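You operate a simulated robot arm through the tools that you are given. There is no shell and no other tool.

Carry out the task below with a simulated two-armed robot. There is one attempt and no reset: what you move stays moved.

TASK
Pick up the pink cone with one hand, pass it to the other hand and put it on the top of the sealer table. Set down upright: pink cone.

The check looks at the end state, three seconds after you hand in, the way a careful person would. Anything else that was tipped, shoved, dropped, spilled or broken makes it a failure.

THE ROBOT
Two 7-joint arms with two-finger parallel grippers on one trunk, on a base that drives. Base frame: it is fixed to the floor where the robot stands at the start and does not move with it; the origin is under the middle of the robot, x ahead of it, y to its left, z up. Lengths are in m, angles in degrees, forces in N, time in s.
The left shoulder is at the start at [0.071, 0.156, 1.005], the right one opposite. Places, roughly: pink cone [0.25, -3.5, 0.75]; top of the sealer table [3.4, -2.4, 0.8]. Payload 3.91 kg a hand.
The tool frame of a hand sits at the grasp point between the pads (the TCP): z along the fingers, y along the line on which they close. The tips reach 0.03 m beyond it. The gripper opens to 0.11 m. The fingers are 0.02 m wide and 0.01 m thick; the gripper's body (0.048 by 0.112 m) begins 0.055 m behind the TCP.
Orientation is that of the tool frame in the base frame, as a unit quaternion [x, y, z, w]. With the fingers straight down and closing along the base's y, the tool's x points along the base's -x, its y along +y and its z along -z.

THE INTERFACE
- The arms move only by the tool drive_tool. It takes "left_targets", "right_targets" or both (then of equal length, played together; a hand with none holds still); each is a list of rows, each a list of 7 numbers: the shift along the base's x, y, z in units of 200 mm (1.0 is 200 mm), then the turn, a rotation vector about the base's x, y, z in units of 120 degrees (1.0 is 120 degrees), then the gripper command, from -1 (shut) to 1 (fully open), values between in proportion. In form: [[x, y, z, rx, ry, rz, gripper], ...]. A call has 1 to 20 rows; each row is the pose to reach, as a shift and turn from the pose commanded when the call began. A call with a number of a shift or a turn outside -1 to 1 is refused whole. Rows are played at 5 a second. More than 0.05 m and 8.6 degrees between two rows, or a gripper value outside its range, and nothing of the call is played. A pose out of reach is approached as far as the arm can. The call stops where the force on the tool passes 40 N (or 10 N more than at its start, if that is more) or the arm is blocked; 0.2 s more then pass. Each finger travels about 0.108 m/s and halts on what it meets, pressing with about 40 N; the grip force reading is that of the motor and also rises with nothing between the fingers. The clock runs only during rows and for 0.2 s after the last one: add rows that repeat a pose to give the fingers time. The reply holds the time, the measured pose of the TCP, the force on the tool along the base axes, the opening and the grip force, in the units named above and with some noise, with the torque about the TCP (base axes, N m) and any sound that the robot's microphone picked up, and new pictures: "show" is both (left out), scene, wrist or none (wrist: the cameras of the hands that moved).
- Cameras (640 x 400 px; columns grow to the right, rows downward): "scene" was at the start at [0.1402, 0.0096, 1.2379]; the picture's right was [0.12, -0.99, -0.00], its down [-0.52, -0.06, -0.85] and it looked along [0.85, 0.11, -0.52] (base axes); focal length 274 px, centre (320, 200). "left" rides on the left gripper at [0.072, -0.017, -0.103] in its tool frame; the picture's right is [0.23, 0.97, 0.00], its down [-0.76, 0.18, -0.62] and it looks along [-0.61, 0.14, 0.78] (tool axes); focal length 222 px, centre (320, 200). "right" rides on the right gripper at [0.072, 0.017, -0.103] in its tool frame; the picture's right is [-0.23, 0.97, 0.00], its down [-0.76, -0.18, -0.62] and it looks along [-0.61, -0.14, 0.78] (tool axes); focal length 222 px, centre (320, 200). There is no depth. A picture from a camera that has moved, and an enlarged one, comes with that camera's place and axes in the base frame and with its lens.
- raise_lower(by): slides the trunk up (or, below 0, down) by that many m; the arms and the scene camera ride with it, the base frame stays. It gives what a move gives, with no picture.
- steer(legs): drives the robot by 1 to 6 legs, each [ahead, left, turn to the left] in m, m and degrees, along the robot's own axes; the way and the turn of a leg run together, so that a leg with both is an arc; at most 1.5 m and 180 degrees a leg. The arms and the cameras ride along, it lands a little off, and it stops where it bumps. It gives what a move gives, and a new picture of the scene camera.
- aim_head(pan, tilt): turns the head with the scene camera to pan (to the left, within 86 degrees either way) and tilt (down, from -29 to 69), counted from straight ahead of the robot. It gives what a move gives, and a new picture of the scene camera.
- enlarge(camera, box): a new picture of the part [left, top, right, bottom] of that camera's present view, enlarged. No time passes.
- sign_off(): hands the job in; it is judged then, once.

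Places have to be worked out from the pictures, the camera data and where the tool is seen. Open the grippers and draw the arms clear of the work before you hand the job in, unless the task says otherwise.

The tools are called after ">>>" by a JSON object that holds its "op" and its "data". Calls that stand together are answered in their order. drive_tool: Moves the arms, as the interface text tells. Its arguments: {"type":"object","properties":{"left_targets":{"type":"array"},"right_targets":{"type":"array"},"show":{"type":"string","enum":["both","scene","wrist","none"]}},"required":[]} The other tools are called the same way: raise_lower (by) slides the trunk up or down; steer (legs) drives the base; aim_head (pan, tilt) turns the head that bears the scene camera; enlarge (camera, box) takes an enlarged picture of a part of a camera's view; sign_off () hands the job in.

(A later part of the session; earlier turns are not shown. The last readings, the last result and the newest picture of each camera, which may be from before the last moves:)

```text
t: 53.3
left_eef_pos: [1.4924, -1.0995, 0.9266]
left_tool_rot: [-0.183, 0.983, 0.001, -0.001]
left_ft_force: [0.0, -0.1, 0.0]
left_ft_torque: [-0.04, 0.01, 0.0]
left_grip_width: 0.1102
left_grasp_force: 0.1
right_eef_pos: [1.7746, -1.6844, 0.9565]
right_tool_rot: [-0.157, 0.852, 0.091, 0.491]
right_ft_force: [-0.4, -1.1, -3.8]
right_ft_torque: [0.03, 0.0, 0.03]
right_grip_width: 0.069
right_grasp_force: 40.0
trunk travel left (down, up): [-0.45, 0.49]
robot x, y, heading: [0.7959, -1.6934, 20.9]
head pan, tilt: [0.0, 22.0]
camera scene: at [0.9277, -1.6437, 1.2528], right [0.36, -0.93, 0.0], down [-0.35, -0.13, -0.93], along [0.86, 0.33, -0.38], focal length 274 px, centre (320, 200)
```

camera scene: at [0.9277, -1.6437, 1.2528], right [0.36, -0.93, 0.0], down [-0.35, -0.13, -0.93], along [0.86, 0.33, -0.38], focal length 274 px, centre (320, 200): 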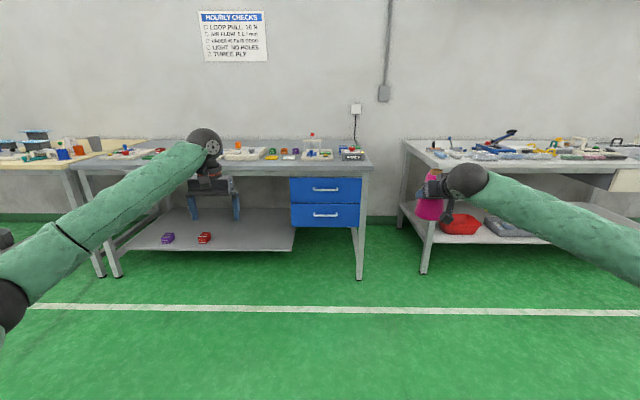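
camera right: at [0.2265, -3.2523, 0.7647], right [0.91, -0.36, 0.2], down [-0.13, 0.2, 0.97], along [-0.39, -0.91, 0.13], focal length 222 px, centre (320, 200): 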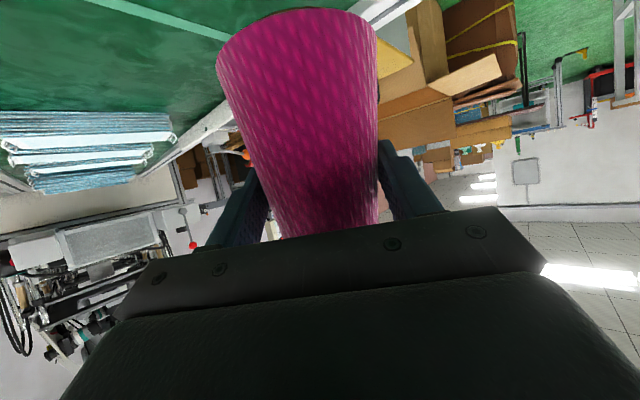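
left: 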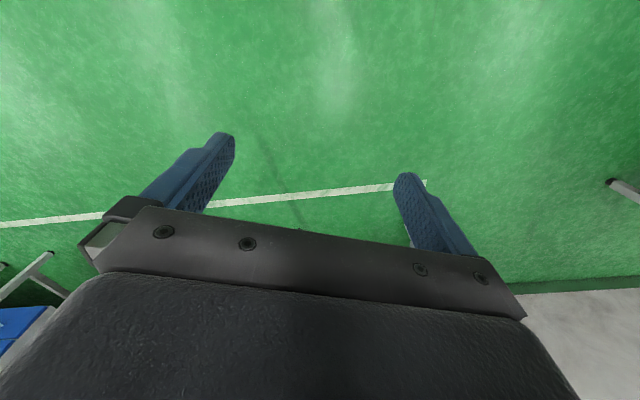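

I'm facing the table with free floor around; both hands are clear. I begin the hand-over set-up: right hand moves inward with a 30° yaw to the left, while the left hand rises and yaws equally so that it can come down over the cone's top.

>>> {"op": "drive_tool", "data": {"right_targets": [[-0.08, 0.061, 0, 0, 0, 0.0156, -1], [-0.16, 0.122, 0, 0, 0, 0.0312, -1], [-0.24, 0.184, 0, 0, 0, 0.0469, -1], [-0.32, 0.245, 0, 0, 0, 0.0625, -1], [-0.4, 0.306, 0, 0, 0, 0.0781, -1], [-0.48, 0.367, 0, 0, 0, 0.0937, -1], [-0.56, 0.429, 0, 0, 0, 0.1094, -1], [-0.64, 0.49, 0, 0, 0, 0.125, -1], [-0.64, 0.49, 0, 0, 0, 0.125, -1]], "left_targets": [[0, 0, 0.119, 0, 0, 0.0156, 1], [0, 0, 0.237, 0, 0, 0.0312, 1], [0, 0, 0.356, 0, 0, 0.0469, 1], [0, 0, 0.475, 0, 0, 0.0625, 1], [0, 0, 0.594, 0, 0, 0.0781, 1], [0, 0, 0.712, 0, 0, 0.0937, 1], [0, 0, 0.831, 0, 0, 0.1094, 1], [0, 0, 0.95, 0, 0, 0.125, 1], [0, 0, 0.95, 0, 0, 0.125, 1]], "show": "scene"}}

```text
t: 55.3
left_eef_pos: [1.492, -1.0984, 1.1157]
left_tool_rot: [-0.31, 0.951, 0.0, -0.001]
left_ft_force: [-0.1, -0.8, 0.1]
left_ft_torque: [0.01, 0.01, 0.0]
left_grip_width: 0.1101
left_grasp_force: 0.1
right_eef_pos: [1.649, -1.5874, 0.9592]
right_tool_rot: [-0.269, 0.823, 0.157, 0.475]
right_ft_force: [-0.4, -0.2, -3.1]
right_ft_torque: [0.0, 0.02, -0.02]
right_grip_width: 0.0688
right_grasp_force: 39.7
trunk travel left (down, up): [-0.45, 0.49]
robot x, y, heading: [0.791, -1.6909, 21.1]
head pan, tilt: [0.0, 22.0]
camera scene: at [0.9281, -1.6434, 1.2526], right [0.36, -0.93, 0.0], down [-0.35, -0.14, -0.93], along [0.86, 0.33, -0.38], focal length 274 px, centre (320, 200)
```

scene: 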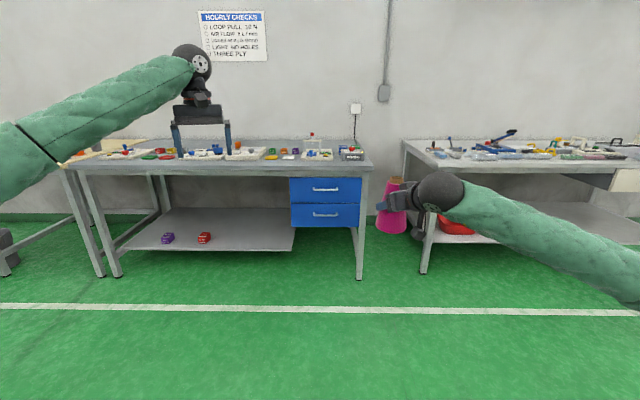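

Both moved as planned and the cone hangs upright. I complete the right hand's move to the hand-over point and the left hand's yaw, leaving the left hand off to the side for a check.

>>> {"op": "drive_tool", "data": {"right_targets": [[-0.081, 0.061, 0, 0, 0, 0.0156, -1], [-0.163, 0.122, 0, 0, 0, 0.0312, -1], [-0.244, 0.184, 0, 0, 0, 0.0469, -1], [-0.325, 0.245, 0, 0, 0, 0.0625, -1], [-0.406, 0.306, 0, 0, 0, 0.0781, -1], [-0.488, 0.367, 0, 0, 0, 0.0937, -1], [-0.569, 0.429, 0, 0, 0, 0.1094, -1], [-0.65, 0.49, 0, 0, 0, 0.125, -1], [-0.65, 0.49, 0, 0, 0, 0.125, -1]], "left_targets": [[0, -0.05, 0.02, 0, 0, 0.0156, 1], [0, -0.1, 0.04, 0, 0, 0.0312, 1], [0, -0.15, 0.06, 0, 0, 0.0469, 1], [0, -0.2, 0.08, 0, 0, 0.0625, 1], [0, -0.25, 0.1, 0, 0, 0.0781, 1], [0, -0.3, 0.12, 0, 0, 0.0937, 1], [0, -0.35, 0.14, 0, 0, 0.1094, 1], [0, -0.4, 0.16, 0, 0, 0.125, 1], [0, -0.4, 0.16, 0, 0, 0.125, 1]], "show": "both"}}

>>> {"op": "enlarge", "data": {"camera": "scene", "box": [220, 80, 460, 230]}}

```text
t: 57.3
left_eef_pos: [1.4921, -1.1802, 1.1461]
left_tool_rot: [-0.431, 0.903, 0.0, -0.001]
left_ft_force: [0.0, -0.9, -0.5]
left_ft_torque: [0.03, 0.0, 0.0]
left_grip_width: 0.1099
left_grasp_force: 0.1
right_eef_pos: [1.5185, -1.4889, 0.9566]
right_tool_rot: [-0.373, 0.781, 0.216, 0.451]
right_ft_force: [0.2, 0.2, -2.9]
right_ft_torque: [0.0, 0.0, 0.03]
right_grip_width: 0.0687
right_grasp_force: 40.0
trunk travel left (down, up): [-0.45, 0.49]
robot x, y, heading: [0.7914, -1.6913, 21.2]
head pan, tilt: [0.0, 22.0]
camera scene: at [0.9277, -1.6436, 1.2527], right [0.36, -0.93, 0.0], down [-0.35, -0.13, -0.93], along [0.86, 0.33, -0.38], focal length 274 px, centre (320, 200)
camera right: at [1.4268, -1.576, 0.9463], right [-0.69, 0.7, 0.2], down [0.04, -0.24, 0.97], along [0.73, 0.67, 0.13], focal length 222 px, centre (320, 200)
camera left: at [1.46, -1.2471, 1.2506], right [-0.9, 0.44, 0.0], down [0.34, 0.7, 0.62], along [0.27, 0.56, -0.78], focal length 222 px, centre (320, 200)
```

scene: 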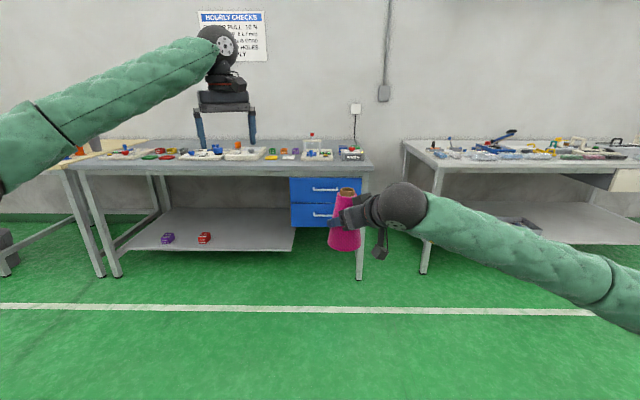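
right: 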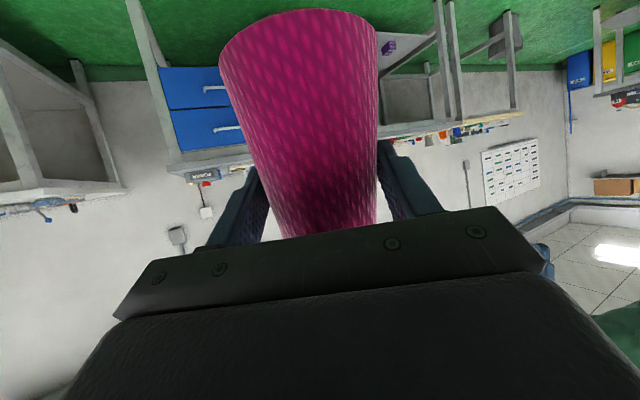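
left: 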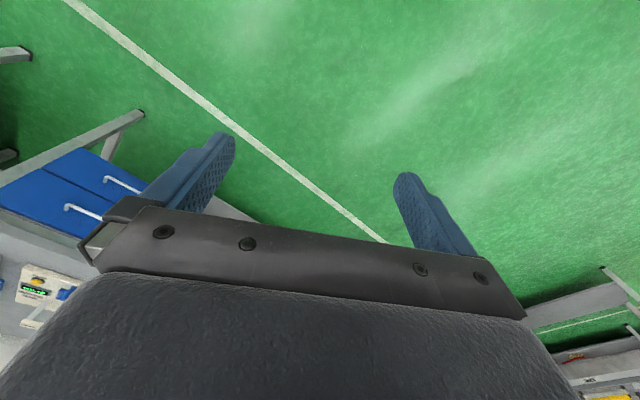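

```text
2.67 times, centred on (340, 155) of scene
camera zoom: at [0.9277, -1.6436, 1.2527], right [0.36, -0.93, 0.0], down [-0.35, -0.13, -0.93], along [0.86, 0.33, -0.38], focal length 730 px, centre (267, 320)
```

zoom: 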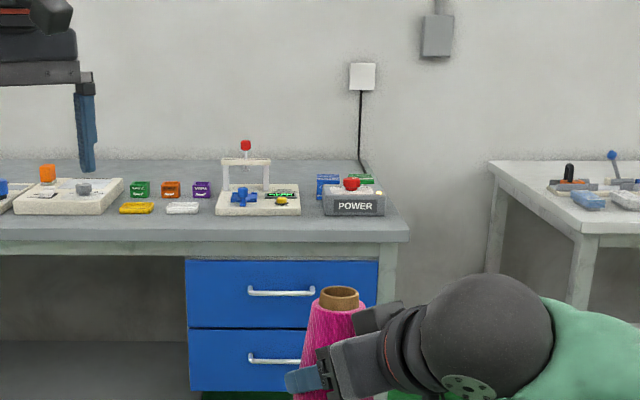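

The cone's top is at about [1.528,-1.480,1.029], as expected from the right hand's pose. I bring the left hand over toward the cone at z≈1.146 (tips 9 cm above the cone top), in two calls.

>>> {"op": "drive_tool", "data": {"left_targets": [[0.017, -0.15, 0, 0, 0, 0, 1], [0.034, -0.3, 0, 0, 0, 0, 1], [0.05, -0.45, 0, 0, 0, 0, 1], [0.067, -0.6, 0, 0, 0, 0, 1], [0.084, -0.75, 0, 0, 0, 0, 1], [0.1, -0.9, 0, 0, 0, 0, 1], [0.1, -0.9, 0, 0, 0, 0, 1]], "show": "none"}}

>>> {"op": "drive_tool", "data": {"left_targets": [[0.019, -0.15, 0, 0, 0, 0, 1], [0.038, -0.3, 0, 0, 0, 0, 1], [0.057, -0.45, 0, 0, 0, 0, 1], [0.077, -0.599, 0, 0, 0, 0, 1], [0.077, -0.599, 0, 0, 0, 0, 1]], "show": "both"}}

>>> {"op": "enlarge", "data": {"camera": "scene", "box": [220, 80, 460, 280]}}

```text
t: 58.9
left_eef_pos: [1.5119, -1.3596, 1.1467]
left_tool_rot: [-0.431, 0.902, 0.0, -0.001]
left_ft_force: [-0.6, 0.1, 0.3]
left_ft_torque: [0.01, 0.04, 0.0]
left_grip_width: 0.1099
left_grasp_force: 0.0
right_eef_pos: [1.5189, -1.4876, 0.9568]
right_tool_rot: [-0.372, 0.782, 0.215, 0.451]
right_ft_force: [0.4, 1.0, -2.4]
right_ft_torque: [-0.05, 0.01, 0.0]
right_grip_width: 0.0687
right_grasp_force: 39.5
trunk travel left (down, up): [-0.45, 0.49]
robot x, y, heading: [0.7945, -1.6954, 21.1]
head pan, tilt: [0.0, 22.0]
```

```text
t: 60.1
left_eef_pos: [1.5303, -1.478, 1.1492]
left_tool_rot: [-0.431, 0.902, -0.001, -0.001]
left_ft_force: [0.5, 0.8, -0.9]
left_ft_torque: [-0.04, -0.03, -0.02]
left_grip_width: 0.1101
left_grasp_force: 0.1
right_eef_pos: [1.5185, -1.4873, 0.9576]
right_tool_rot: [-0.373, 0.782, 0.216, 0.45]
right_ft_force: [0.3, 0.4, -2.9]
right_ft_torque: [0.0, 0.03, 0.02]
right_grip_width: 0.0686
right_grasp_force: 40.4
trunk travel left (down, up): [-0.45, 0.49]
robot x, y, heading: [0.7934, -1.6924, 21.1]
head pan, tilt: [0.0, 22.0]
camera scene: at [0.9275, -1.6433, 1.2528], right [0.36, -0.93, 0.0], down [-0.35, -0.14, -0.93], along [0.86, 0.33, -0.38], focal length 274 px, centre (320, 200)
camera left: at [1.4986, -1.5458, 1.2524], right [-0.9, 0.43, 0.0], down [0.34, 0.7, 0.62], along [0.27, 0.56, -0.78], focal length 222 px, centre (320, 200)
```

scene: 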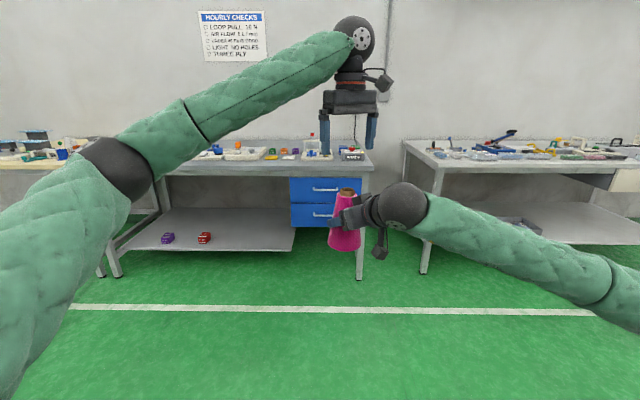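
left: 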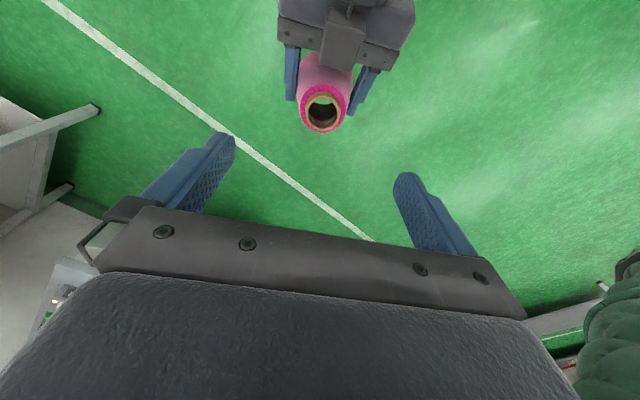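

```text
2.00 times, centred on (340, 180) of scene
camera zoom: at [0.9275, -1.6433, 1.2528], right [0.36, -0.93, 0.0], down [-0.35, -0.14, -0.93], along [0.86, 0.33, -0.38], focal length 547 px, centre (280, 240)
```

zoom: 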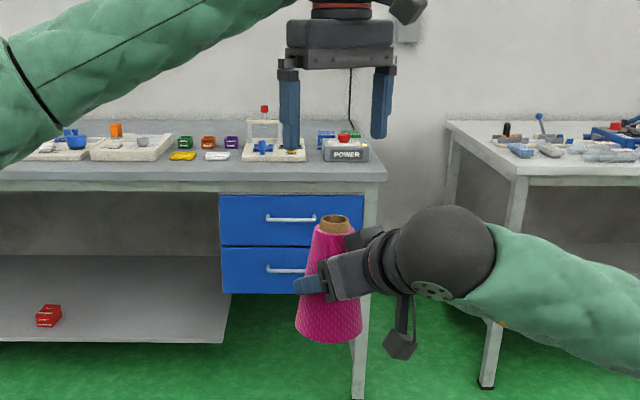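

The left camera puts the cone top at [1.527,-1.483], within 6 mm of under the left TCP. I correct that and descend the left hand in a first stage to just above the cone's top.

>>> {"op": "drive_tool", "data": {"left_targets": [[-0.008, -0.012, -0.1, 0, 0, 0, 1], [-0.016, -0.025, -0.2, 0, 0, 0, 1], [-0.016, -0.025, -0.3, 0, 0, 0, 1], [-0.016, -0.025, -0.4, 0, 0, 0, 1], [-0.016, -0.025, -0.4, 0, 0, 0, 1]], "show": "both"}}

>>> {"op": "enlarge", "data": {"camera": "scene", "box": [260, 80, 460, 280]}}

```text
t: 61.3
left_eef_pos: [1.525, -1.4861, 1.0698]
left_tool_rot: [-0.431, 0.902, 0.0, -0.001]
left_ft_force: [0.3, -0.5, 0.4]
left_ft_torque: [-0.01, -0.03, 0.02]
left_grip_width: 0.1103
left_grasp_force: 0.1
right_eef_pos: [1.5187, -1.4888, 0.9561]
right_tool_rot: [-0.372, 0.782, 0.216, 0.451]
right_ft_force: [0.1, 0.2, -2.7]
right_ft_torque: [-0.03, 0.03, 0.04]
right_grip_width: 0.0686
right_grasp_force: 39.1
trunk travel left (down, up): [-0.45, 0.49]
robot x, y, heading: [0.7931, -1.6934, 20.8]
head pan, tilt: [0.0, 22.0]
camera scene: at [0.9275, -1.6438, 1.2528], right [0.36, -0.93, 0.0], down [-0.35, -0.13, -0.93], along [0.87, 0.33, -0.38], focal length 274 px, centre (320, 200)
camera left: at [1.4931, -1.5517, 1.1729], right [-0.9, 0.44, 0.0], down [0.34, 0.7, 0.62], along [0.27, 0.56, -0.78], focal length 222 px, centre (320, 200)
```

scene: 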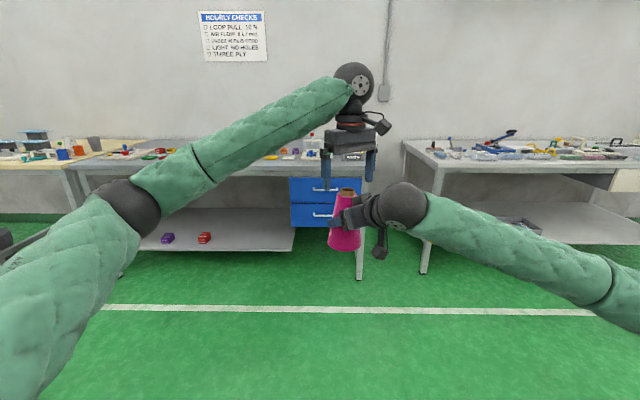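
left: 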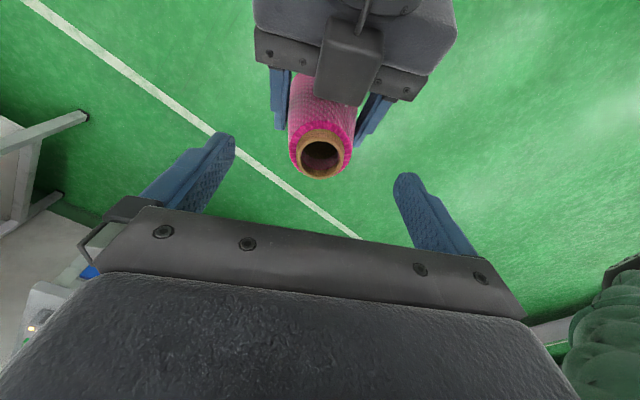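

```text
2.00 times, centred on (360, 180) of scene
camera zoom: at [0.9275, -1.6438, 1.2528], right [0.36, -0.93, 0.0], down [-0.35, -0.13, -0.93], along [0.87, 0.33, -0.38], focal length 547 px, centre (240, 240)
```

zoom: 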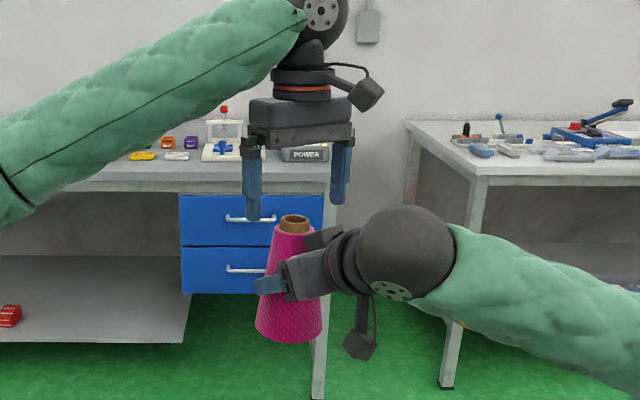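

Left fingers straddle the cone top symmetrically with the cone axis at [1.527,-1.483]; the right gripper's block sits ~4 cm behind the axis, clear of the left palm. I descend the last 5.4 cm so the left tips stop about 2 cm above the right fingers.

>>> {"op": "drive_tool", "data": {"left_targets": [[0.005, 0.008, -0.09, 0, 0, 0, 1], [0.01, 0.015, -0.18, 0, 0, 0, 1], [0.01, 0.015, -0.27, 0, 0, 0, 1], [0.01, 0.015, -0.27, 0, 0, 0, 1]], "show": "both"}}

>>> {"op": "enlarge", "data": {"camera": "scene", "box": [280, 110, 440, 270]}}

```text
t: 62.3
left_eef_pos: [1.5273, -1.4814, 1.0159]
left_tool_rot: [-0.43, 0.903, 0.001, 0.0]
left_ft_force: [-0.3, 0.7, 0.3]
left_ft_torque: [0.02, -0.01, 0.01]
left_grip_width: 0.11
left_grasp_force: 0.1
right_eef_pos: [1.5193, -1.489, 0.9575]
right_tool_rot: [-0.373, 0.781, 0.216, 0.451]
right_ft_force: [0.6, -0.4, -3.6]
right_ft_torque: [-0.04, 0.03, 0.01]
right_grip_width: 0.0684
right_grasp_force: 39.5
trunk travel left (down, up): [-0.45, 0.49]
robot x, y, heading: [0.7935, -1.6953, 21.0]
head pan, tilt: [0.0, 22.0]
camera scene: at [0.9275, -1.6439, 1.2528], right [0.36, -0.93, 0.0], down [-0.35, -0.13, -0.93], along [0.87, 0.33, -0.38], focal length 274 px, centre (320, 200)
camera left: at [1.4954, -1.5486, 1.1194], right [-0.9, 0.44, 0.0], down [0.34, 0.7, 0.62], along [0.27, 0.56, -0.78], focal length 222 px, centre (320, 200)
```

scene: 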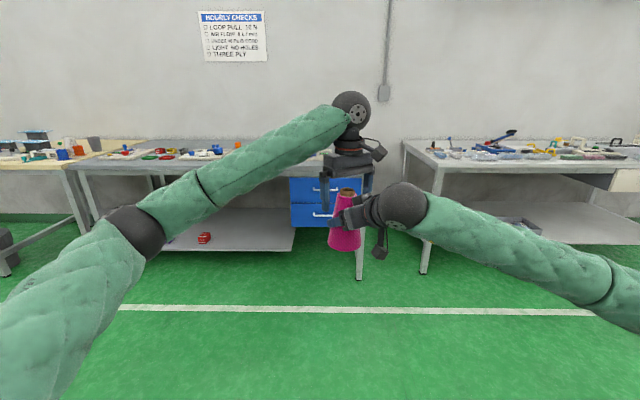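
left: 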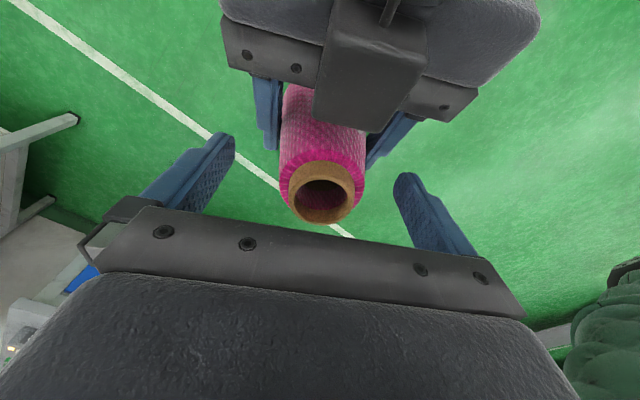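

```text
2.50 times, centred on (360, 190) of scene
camera zoom: at [0.9275, -1.6439, 1.2528], right [0.36, -0.93, 0.0], down [-0.35, -0.13, -0.93], along [0.87, 0.33, -0.38], focal length 684 px, centre (220, 225)
```

zoom: 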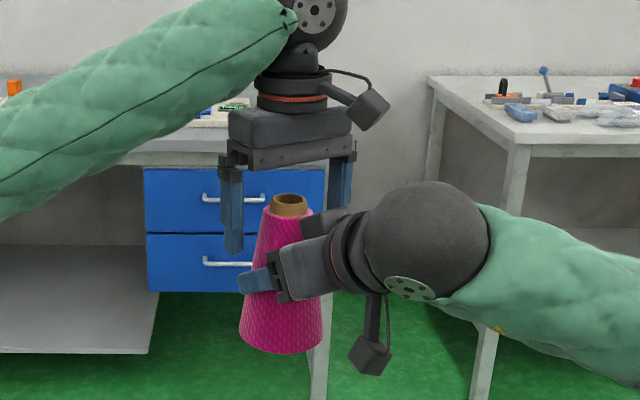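

Left fingers bracket the cone's top well above the right fingers; the axis lies about 6 mm behind the left TCP. I shift the left hand back 5 mm and close it on the cone.

>>> {"op": "drive_tool", "data": {"left_targets": [[-0.015, -0.022, 0, 0, 0, 0, 1], [-0.015, -0.022, 0, 0, 0, 0, 0.5], [-0.015, -0.022, 0, 0, 0, 0, 0.2], [-0.015, -0.022, 0, 0, 0, 0, 0.05], [-0.015, -0.022, 0, 0, 0, 0, -0.2], [-0.015, -0.022, 0, 0, 0, 0, -1], [-0.015, -0.022, 0, 0, 0, 0, -1], [-0.015, -0.022, 0, 0, 0, 0, -1]], "show": "both"}}

>>> {"op": "enlarge", "data": {"camera": "scene", "box": [280, 110, 440, 270]}}

```text
t: 64.1
left_eef_pos: [1.5241, -1.4847, 1.0158]
left_tool_rot: [-0.431, 0.902, 0.0, -0.001]
left_ft_force: [-19.6, 8.7, 0.0]
left_ft_torque: [0.49, 1.08, -0.15]
left_grip_width: 0.0558
left_grasp_force: 40.0
right_eef_pos: [1.5194, -1.4898, 0.9568]
right_tool_rot: [-0.372, 0.782, 0.215, 0.451]
right_ft_force: [20.1, -9.0, -2.8]
right_ft_torque: [0.05, 0.11, 0.03]
right_grip_width: 0.0685
right_grasp_force: 39.5
trunk travel left (down, up): [-0.45, 0.49]
robot x, y, heading: [0.7934, -1.6976, 21.1]
head pan, tilt: [0.0, 22.0]
camera scene: at [0.9277, -1.6438, 1.2528], right [0.36, -0.93, 0.0], down [-0.35, -0.13, -0.93], along [0.86, 0.33, -0.38], focal length 274 px, centre (320, 200)
camera left: at [1.492, -1.5527, 1.1186], right [-0.9, 0.44, 0.0], down [0.34, 0.7, 0.62], along [0.27, 0.56, -0.78], focal length 222 px, centre (320, 200)
```

scene: 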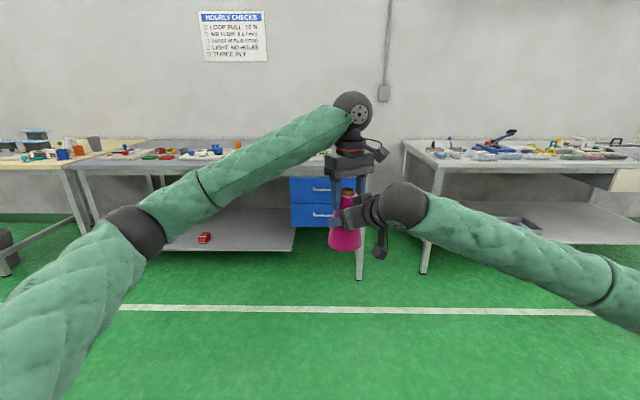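
left: 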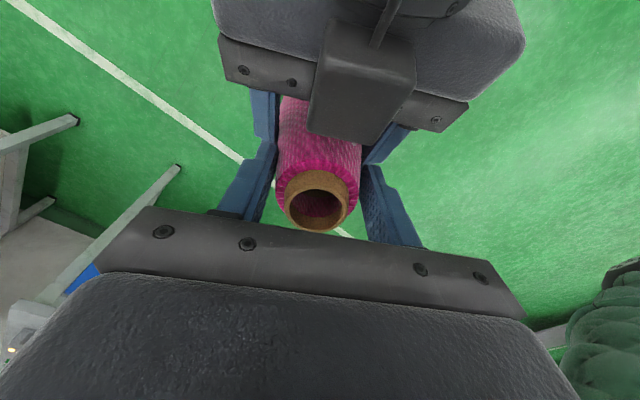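

```text
2.50 times, centred on (360, 190) of scene
camera zoom: at [0.9277, -1.6438, 1.2528], right [0.36, -0.93, 0.0], down [-0.35, -0.13, -0.93], along [0.86, 0.33, -0.38], focal length 684 px, centre (220, 225)
```

zoom: 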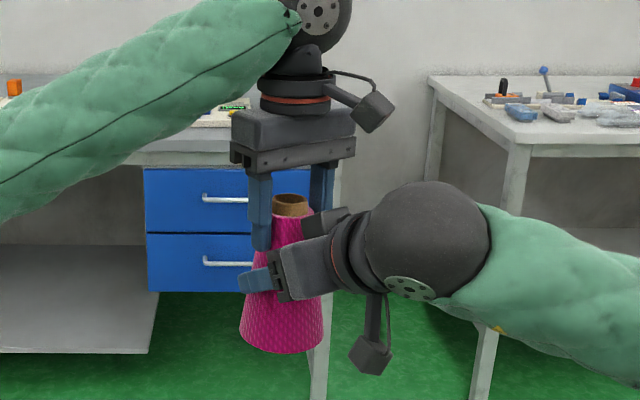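

Both hands now hold the cone (left width 56 mm, 40 N), with about 21 N of sideways strain between them along the closing line. I relieve that by shifting the left hand ~3 mm along the closing direction.

>>> {"op": "drive_tool", "data": {"left_targets": [[-0.006, 0.005, 0, 0, 0, 0, -1], [-0.012, 0.0095, 0, 0, 0, 0, -1], [-0.012, 0.0095, 0, 0, 0, 0, -1]], "show": "none"}}

```text
t: 64.9
left_eef_pos: [1.522, -1.4843, 1.0159]
left_tool_rot: [-0.431, 0.902, 0.001, 0.0]
left_ft_force: [-3.9, 2.1, 6.9]
left_ft_torque: [0.2, 0.44, -0.09]
left_grip_width: 0.0558
left_grasp_force: 40.4
right_eef_pos: [1.5184, -1.4875, 0.9568]
right_tool_rot: [-0.373, 0.782, 0.216, 0.45]
right_ft_force: [3.7, -1.5, -10.4]
right_ft_torque: [-0.18, -0.13, 0.12]
right_grip_width: 0.0684
right_grasp_force: 40.1
trunk travel left (down, up): [-0.45, 0.49]
robot x, y, heading: [0.7907, -1.6923, 21.0]
head pan, tilt: [0.0, 22.0]
```

Strain is down to a few newtons and the left grip is at 40 N. I open the right gripper fully while both arms hold still.

>>> {"op": "drive_tool", "data": {"right_targets": [[0, 0, 0, 0, 0, 0, 0.3], [0, 0, 0, 0, 0, 0, 0.4], [0, 0, 0, 0, 0, 0, 0.6], [0, 0, 0, 0, 0, 0, 1], [0, 0, 0, 0, 0, 0, 1], [0, 0, 0, 0, 0, 0, 1]], "show": "both"}}

>>> {"op": "enlarge", "data": {"camera": "scene", "box": [280, 110, 440, 270]}}

```text
t: 66.3
left_eef_pos: [1.5212, -1.4849, 1.0142]
left_tool_rot: [-0.432, 0.902, 0.0, 0.0]
left_ft_force: [0.3, -0.2, -0.3]
left_ft_torque: [-0.01, 0.0, 0.0]
left_grip_width: 0.0555
left_grasp_force: 40.1
right_eef_pos: [1.5181, -1.4891, 0.9575]
right_tool_rot: [-0.373, 0.781, 0.217, 0.451]
right_ft_force: [0.1, -0.6, 0.1]
right_ft_torque: [0.02, -0.03, 0.0]
right_grip_width: 0.1098
right_grasp_force: 0.1
trunk travel left (down, up): [-0.45, 0.49]
robot x, y, heading: [0.7972, -1.6913, 21.0]
head pan, tilt: [0.0, 22.0]
camera scene: at [0.9277, -1.6438, 1.2528], right [0.36, -0.93, 0.0], down [-0.35, -0.13, -0.93], along [0.86, 0.33, -0.38], focal length 274 px, centre (320, 200)
camera right: at [1.427, -1.5761, 0.9462], right [-0.69, 0.7, 0.2], down [0.04, -0.24, 0.97], along [0.73, 0.67, 0.13], focal length 222 px, centre (320, 200)
```

scene: 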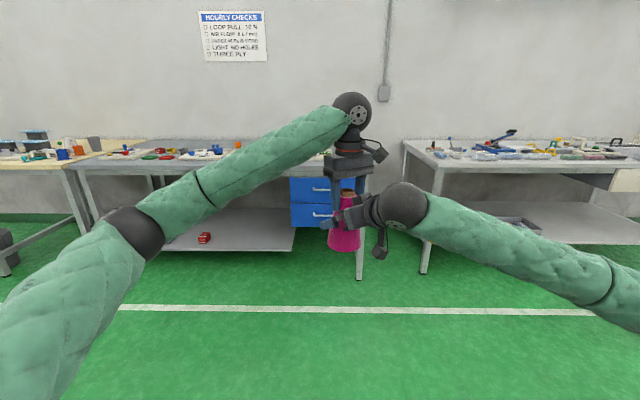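
right: 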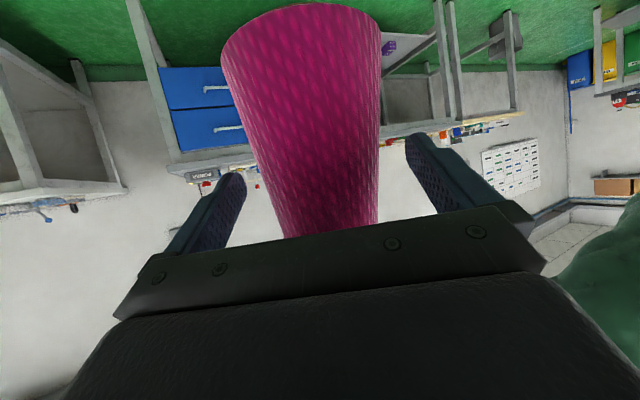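

```text
2.50 times, centred on (360, 190) of scene
camera zoom: at [0.9277, -1.6438, 1.2528], right [0.36, -0.93, 0.0], down [-0.35, -0.13, -0.93], along [0.86, 0.33, -0.38], focal length 684 px, centre (220, 225)
```

zoom: 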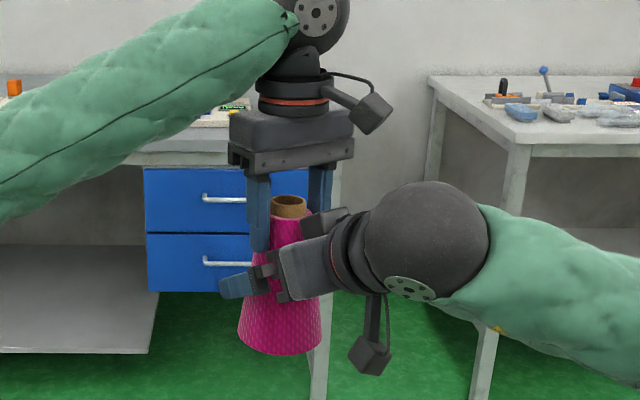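

The left hand alone carries the cone now; it hasn't shifted, and the right fingers have clearance on both sides. I withdraw the right hand straight back horizontally by 12 cm.

>>> {"op": "drive_tool", "data": {"right_targets": [[-0.047, -0.058, 0, 0, 0, 0, 1], [-0.0944, -0.1166, 0, 0, 0, 0, 1], [-0.17, -0.21, 0, 0, 0, 0, 1], [-0.26, -0.321, 0, 0, 0, 0, 1], [-0.3774, -0.4662, 0, 0, 0, 0, 1], [-0.3774, -0.4662, 0, 0, 0, 0, 1]], "show": "both"}}

>>> {"op": "enlarge", "data": {"camera": "scene", "box": [280, 110, 440, 270]}}

```text
t: 67.7
left_eef_pos: [1.5224, -1.4835, 1.0137]
left_tool_rot: [-0.432, 0.902, 0.002, -0.001]
left_ft_force: [0.8, 0.3, 0.5]
left_ft_torque: [0.0, -0.04, 0.01]
left_grip_width: 0.0556
left_grasp_force: 40.2
right_eef_pos: [1.4412, -1.5828, 0.9567]
right_tool_rot: [-0.373, 0.782, 0.216, 0.45]
right_ft_force: [0.3, 1.1, 0.4]
right_ft_torque: [0.03, -0.02, -0.02]
right_grip_width: 0.1103
right_grasp_force: 0.1
trunk travel left (down, up): [-0.45, 0.49]
robot x, y, heading: [0.7952, -1.6937, 21.1]
head pan, tilt: [0.0, 22.0]
camera scene: at [0.9282, -1.6433, 1.2526], right [0.36, -0.93, 0.0], down [-0.35, -0.14, -0.93], along [0.86, 0.33, -0.38], focal length 274 px, centre (320, 200)
camera right: at [1.3494, -1.6705, 0.9451], right [-0.69, 0.7, 0.2], down [0.04, -0.24, 0.97], along [0.73, 0.67, 0.13], focal length 222 px, centre (320, 200)
```

scene: 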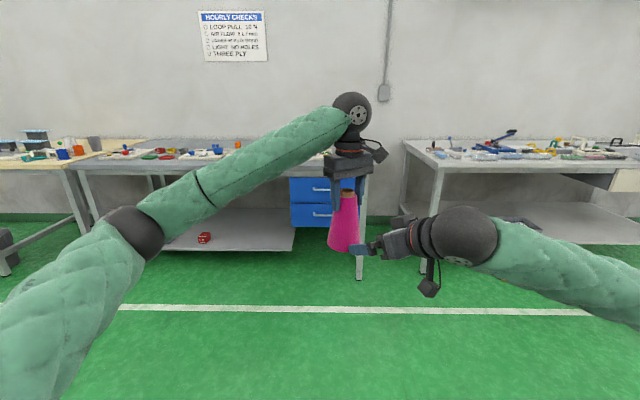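
right: 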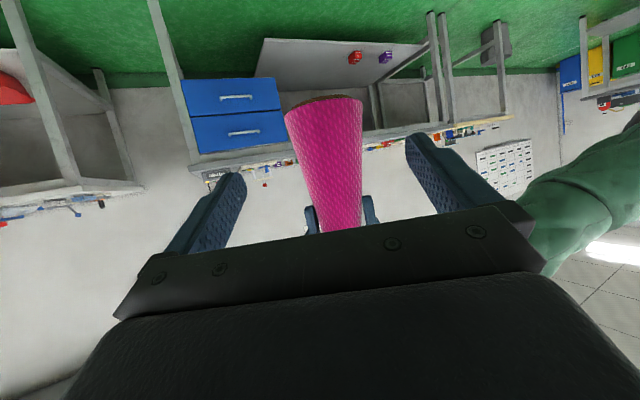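

```text
2.50 times, centred on (360, 190) of scene
camera zoom: at [0.9282, -1.6433, 1.2526], right [0.36, -0.93, 0.0], down [-0.35, -0.14, -0.93], along [0.86, 0.33, -0.38], focal length 684 px, centre (220, 225)
```

zoom: 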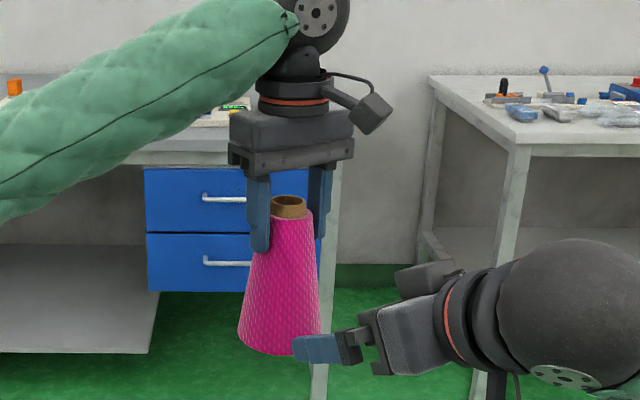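

The hand-over worked: the cone hangs from the left hand with nothing else touching it. I move the right hand out to the right and up, unyawing it, then point it back down.

>>> {"op": "drive_tool", "data": {"right_targets": [[0.034, -0.109, 0.05, 0, 0, -0.0357, 1], [0.069, -0.219, 0.1, 0, 0, -0.0714, 1], [0.103, -0.328, 0.15, 0, 0, -0.107, 1], [0.137, -0.437, 0.2, 0, 0, -0.143, 1], [0.171, -0.546, 0.25, 0, 0, -0.179, 1], [0.206, -0.656, 0.3, 0, 0, -0.214, 1], [0.24, -0.765, 0.35, 0, 0, -0.25, 1], [0.24, -0.765, 0.35, 0, 0, -0.25, 1]], "show": "none"}}

>>> {"op": "drive_tool", "data": {"right_targets": [[0.03, -0.096, 0.044, -0.0224, 0.0584, 0, 1], [0.06, -0.191, 0.0875, -0.0448, 0.1168, 0, 1], [0.09, -0.287, 0.131, -0.0671, 0.1751, 0, 1], [0.12, -0.3825, 0.175, -0.0895, 0.2335, 0, 1], [0.15, -0.478, 0.219, -0.1119, 0.2919, 0, 1], [0.18, -0.574, 0.2625, -0.1343, 0.3503, 0, 1], [0.21, -0.669, 0.306, -0.1566, 0.4086, 0, 1], [0.24, -0.765, 0.35, -0.179, 0.467, 0, 1], [0.24, -0.765, 0.35, -0.179, 0.467, 0, 1]], "show": "scene"}}

>>> {"op": "enlarge", "data": {"camera": "left", "box": [160, 60, 480, 260]}}

```text
t: 69.5
left_eef_pos: [1.5219, -1.4849, 1.0142]
left_tool_rot: [-0.431, 0.902, 0.0, -0.001]
left_ft_force: [0.1, 0.5, -0.6]
left_ft_torque: [-0.04, 0.01, -0.01]
left_grip_width: 0.0554
left_grasp_force: 39.9
right_eef_pos: [1.4873, -1.7383, 1.0287]
right_tool_rot: [-0.158, 0.851, 0.092, 0.492]
right_ft_force: [0.1, -0.6, -0.6]
right_ft_torque: [0.0, 0.0, 0.0]
right_grip_width: 0.1099
right_grasp_force: 0.1
trunk travel left (down, up): [-0.45, 0.49]
robot x, y, heading: [0.794, -1.6929, 21.3]
head pan, tilt: [0.0, 22.0]
```

```text
t: 71.5
left_eef_pos: [1.5208, -1.4842, 1.0162]
left_tool_rot: [-0.431, 0.902, 0.0, 0.0]
left_ft_force: [0.3, 0.6, 0.0]
left_ft_torque: [-0.02, 0.02, 0.0]
left_grip_width: 0.0557
left_grasp_force: 39.9
right_eef_pos: [1.5356, -1.8882, 1.0987]
right_tool_rot: [-0.181, 0.983, 0.002, 0.0]
right_ft_force: [-0.1, -0.2, 0.3]
right_ft_torque: [0.02, 0.01, 0.03]
right_grip_width: 0.1103
right_grasp_force: 0.1
trunk travel left (down, up): [-0.45, 0.49]
robot x, y, heading: [0.7934, -1.6949, 21.2]
head pan, tilt: [0.0, 22.0]
camera scene: at [0.9263, -1.6438, 1.253], right [0.36, -0.93, 0.0], down [-0.35, -0.13, -0.93], along [0.87, 0.33, -0.37], focal length 274 px, centre (320, 200)
```

scene: 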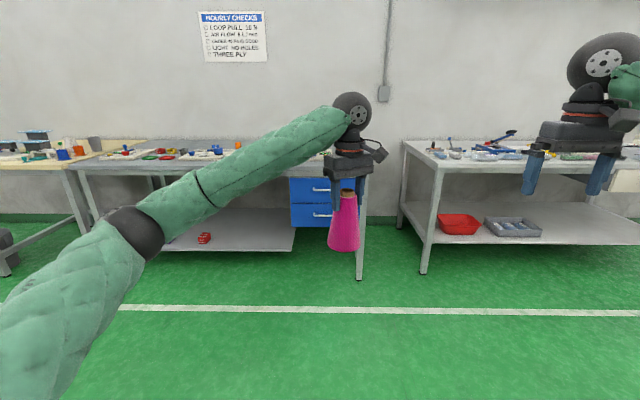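

```text
2.00 times, centred on (320, 160) of left
camera zoom: at [1.4886, -1.5516, 1.1186], right [-0.9, 0.44, 0.0], down [0.34, 0.7, 0.62], along [0.27, 0.56, -0.78], focal length 444 px, centre (320, 280)
```

zoom: 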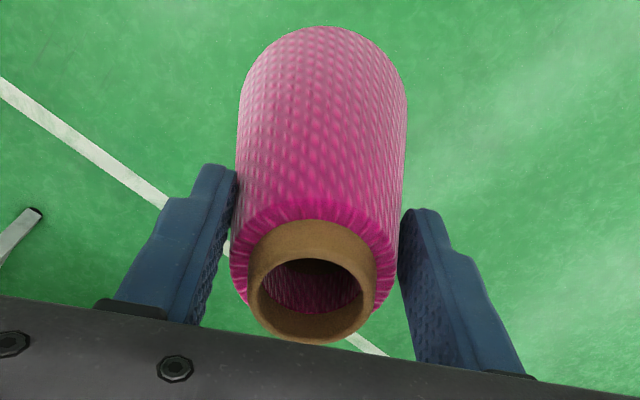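

The cone is firmly held by its top with only ~4° lean. I drive toward the sealer table's left part (intermediate stand near [1.85,-2.35]) and look at its top.

>>> {"op": "steer", "data": {"legs": [[0.75, -0.5, 0], [0, -0.45, 0]]}}

>>> {"op": "aim_head", "data": {"pan": 0, "tilt": 28}}

>>> {"op": "enlarge", "data": {"camera": "scene", "box": [120, 80, 600, 300]}}

```text
t: 78.6
left_eef_pos: [2.5782, -2.0831, 1.014]
left_tool_rot: [-0.439, 0.898, 0.001, 0.0]
left_ft_force: [0.0, -0.5, -0.5]
left_ft_torque: [0.02, 0.01, 0.0]
left_grip_width: 0.0549
left_grasp_force: 40.6
right_eef_pos: [2.6015, -2.4851, 1.0975]
right_tool_rot: [-0.191, 0.982, 0.002, 0.0]
right_ft_force: [-0.1, -0.7, 0.1]
right_ft_torque: [-0.01, 0.04, 0.0]
right_grip_width: 0.1101
right_grasp_force: 0.0
trunk travel left (down, up): [-0.45, 0.49]
robot x, y, heading: [1.8582, -2.3033, 22.1]
head pan, tilt: [0.0, 22.0]
camera scene: at [1.9872, -2.2521, 1.2528], right [0.38, -0.93, 0.0], down [-0.35, -0.14, -0.93], along [0.86, 0.35, -0.38], focal length 274 px, centre (320, 200)
```

scene: 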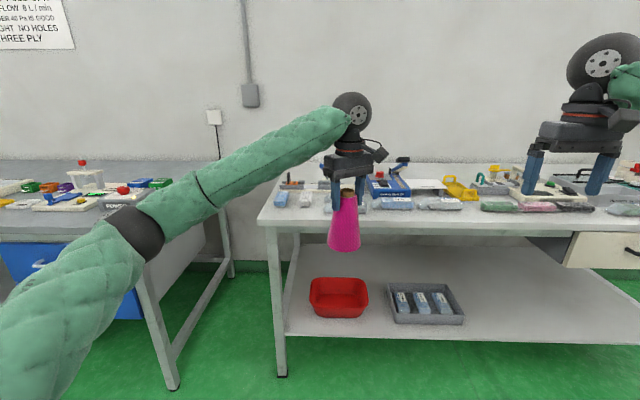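

```text
t: 79.3
left_eef_pos: [2.5789, -2.0818, 1.0146]
left_tool_rot: [-0.439, 0.898, 0.001, -0.001]
left_ft_force: [-0.2, 0.2, 0.2]
left_ft_torque: [0.0, 0.01, -0.03]
left_grip_width: 0.0552
left_grasp_force: 40.2
right_eef_pos: [2.6003, -2.483, 1.0978]
right_tool_rot: [-0.191, 0.982, 0.001, 0.0]
right_ft_force: [0.0, 0.6, 0.8]
right_ft_torque: [-0.02, -0.02, 0.02]
right_grip_width: 0.1099
right_grasp_force: 0.2
trunk travel left (down, up): [-0.45, 0.49]
robot x, y, heading: [1.8578, -2.3034, 22.2]
head pan, tilt: [0.0, 28.0]
camera scene: at [1.9853, -2.2518, 1.2432], right [0.38, -0.93, 0.0], down [-0.44, -0.18, -0.88], along [0.82, 0.33, -0.47], focal length 274 px, centre (320, 200)
```

scene: 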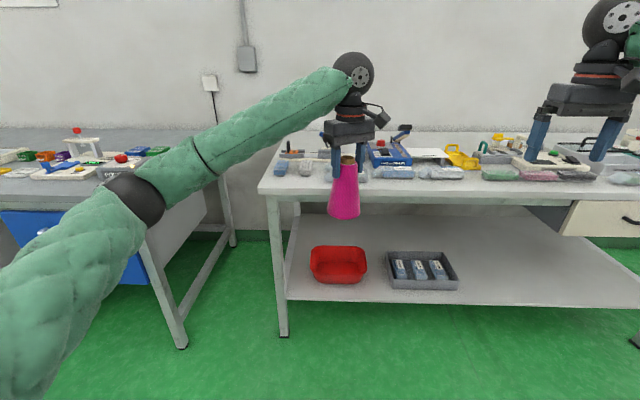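

```text
1.33 times, centred on (360, 190) of scene
camera zoom: at [1.9853, -2.2518, 1.2432], right [0.38, -0.93, 0.0], down [-0.44, -0.18, -0.88], along [0.82, 0.33, -0.47], focal length 365 px, centre (267, 213)
```

zoom: 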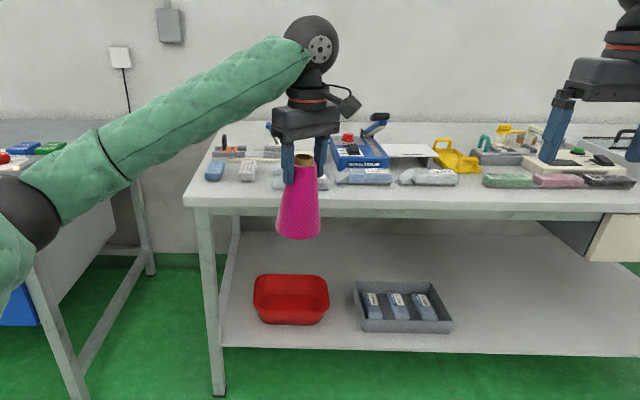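

The front strip of the table top (about 0.15 m deep before the packets) is free; the front edge is about 1.0 m ahead of my axis and the top at z≈0.80. I raise the trunk 0.15 m for a better view down on the table and more clearance.

>>> {"op": "raise_lower", "data": {"by": 0.15}}

>>> {"op": "aim_head", "data": {"pan": 0, "tilt": 38}}

>>> {"op": "enlarge", "data": {"camera": "scene", "box": [230, 60, 630, 260]}}

```text
t: 81.0
left_eef_pos: [2.5784, -2.0813, 1.1642]
left_tool_rot: [-0.439, 0.899, -0.001, -0.002]
left_ft_force: [0.8, 0.2, -3.7]
left_ft_torque: [0.01, -0.01, 0.01]
left_grip_width: 0.0552
left_grasp_force: 39.6
right_eef_pos: [2.6001, -2.4841, 1.2486]
right_tool_rot: [-0.19, 0.982, 0.001, 0.001]
right_ft_force: [-0.2, 0.0, 0.2]
right_ft_torque: [0.03, 0.01, -0.01]
right_grip_width: 0.1098
right_grasp_force: 0.1
trunk travel left (down, up): [-0.6, 0.34]
robot x, y, heading: [1.8548, -2.3032, 22.0]
head pan, tilt: [0.0, 28.0]
```

```text
t: 81.8
left_eef_pos: [2.5788, -2.0813, 1.1644]
left_tool_rot: [-0.439, 0.899, 0.0, 0.0]
left_ft_force: [0.0, 0.1, -3.6]
left_ft_torque: [-0.01, 0.0, -0.04]
left_grip_width: 0.0552
left_grasp_force: 40.1
right_eef_pos: [2.6004, -2.4831, 1.2477]
right_tool_rot: [-0.19, 0.982, 0.001, 0.0]
right_ft_force: [-0.4, -0.4, 0.7]
right_ft_torque: [0.01, -0.01, -0.01]
right_grip_width: 0.1101
right_grasp_force: 0.0
trunk travel left (down, up): [-0.6, 0.34]
robot x, y, heading: [1.8567, -2.3027, 22.1]
head pan, tilt: [0.0, 38.0]
camera scene: at [1.9809, -2.2538, 1.3777], right [0.38, -0.93, 0.0], down [-0.57, -0.23, -0.79], along [0.73, 0.3, -0.62], focal length 274 px, centre (320, 200)
```

scene: 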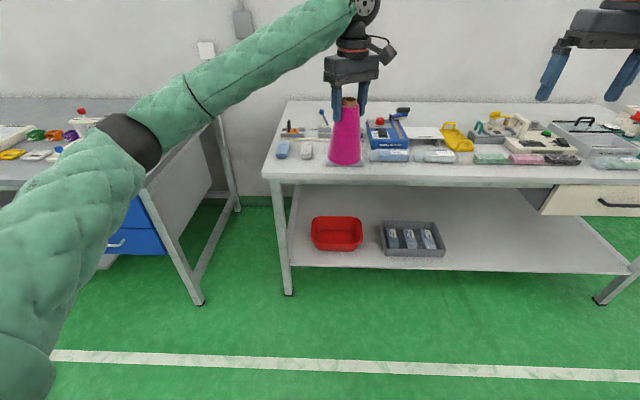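

```text
1.60 times, centred on (430, 160) of scene
camera zoom: at [1.9809, -2.2538, 1.3777], right [0.38, -0.93, 0.0], down [-0.57, -0.23, -0.79], along [0.73, 0.3, -0.62], focal length 438 px, centre (144, 264)
```

zoom: 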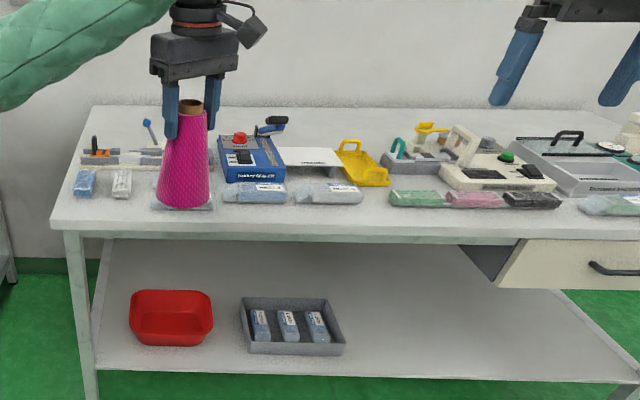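

I see the free front strip clearly: in front of the two leftmost packets it is ~0.14 m deep; I choose the spot ≈[2.815,-1.796] (7 cm behind the front edge, 11 cm from the left end). I drive ahead 0.33 m and 0.06 m left so the spot is in comfortable reach of the left hand.

>>> {"op": "steer", "data": {"legs": [[0.33, 0.06, 0]]}}

>>> {"op": "aim_head", "data": {"pan": 8, "tilt": 48}}

>>> {"op": "enlarge", "data": {"camera": "scene", "box": [160, 20, 480, 220]}}

```text
t: 84.0
left_eef_pos: [2.8672, -1.9019, 1.1642]
left_tool_rot: [-0.438, 0.899, 0.0, -0.001]
left_ft_force: [0.0, 0.6, -2.3]
left_ft_torque: [-0.02, 0.01, -0.03]
left_grip_width: 0.0548
left_grasp_force: 39.8
right_eef_pos: [2.8889, -2.3044, 1.248]
right_tool_rot: [-0.19, 0.982, 0.001, -0.001]
right_ft_force: [0.1, 0.4, 0.3]
right_ft_torque: [0.02, 0.04, 0.04]
right_grip_width: 0.1099
right_grasp_force: 0.0
trunk travel left (down, up): [-0.6, 0.34]
robot x, y, heading: [2.1407, -2.1244, 22.1]
head pan, tilt: [0.0, 38.0]
camera scene: at [2.2699, -2.0736, 1.3775], right [0.38, -0.93, 0.0], down [-0.57, -0.23, -0.79], along [0.73, 0.3, -0.62], focal length 274 px, centre (320, 200)
```

scene: 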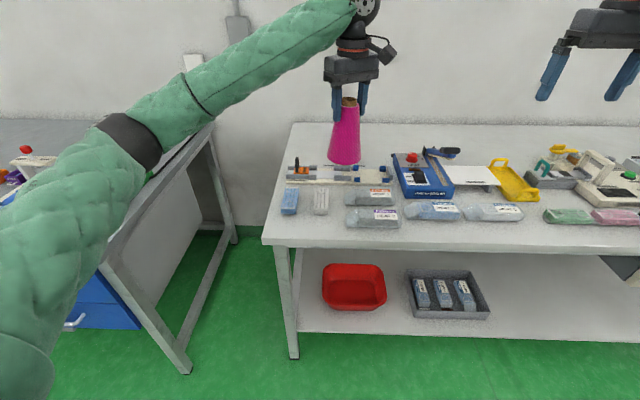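

```text
t: 84.7
left_eef_pos: [2.8663, -1.9021, 1.1644]
left_tool_rot: [-0.439, 0.899, 0.001, -0.001]
left_ft_force: [-0.5, -0.5, -2.5]
left_ft_torque: [0.0, -0.02, 0.01]
left_grip_width: 0.0548
left_grasp_force: 39.3
right_eef_pos: [2.887, -2.3055, 1.2484]
right_tool_rot: [-0.19, 0.982, 0.001, 0.0]
right_ft_force: [-0.4, -0.8, -0.4]
right_ft_torque: [0.01, 0.0, 0.01]
right_grip_width: 0.1101
right_grasp_force: 0.1
trunk travel left (down, up): [-0.6, 0.34]
robot x, y, heading: [2.1385, -2.122, 22.0]
head pan, tilt: [8.0, 48.0]
camera scene: at [2.2573, -2.0672, 1.3632], right [0.5, -0.87, 0.0], down [-0.64, -0.37, -0.67], along [0.58, 0.33, -0.74], focal length 274 px, centre (320, 200)
```

scene: 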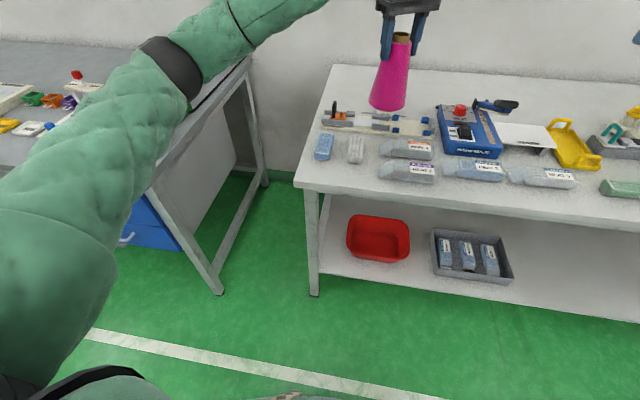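

```text
2.00 times, centred on (320, 120) of scene
camera zoom: at [2.2573, -2.0672, 1.3632], right [0.5, -0.87, 0.0], down [-0.64, -0.37, -0.67], along [0.58, 0.33, -0.74], focal length 547 px, centre (320, 360)
```

zoom: 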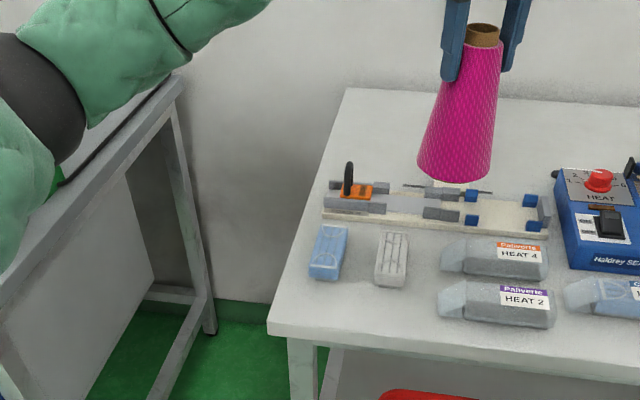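

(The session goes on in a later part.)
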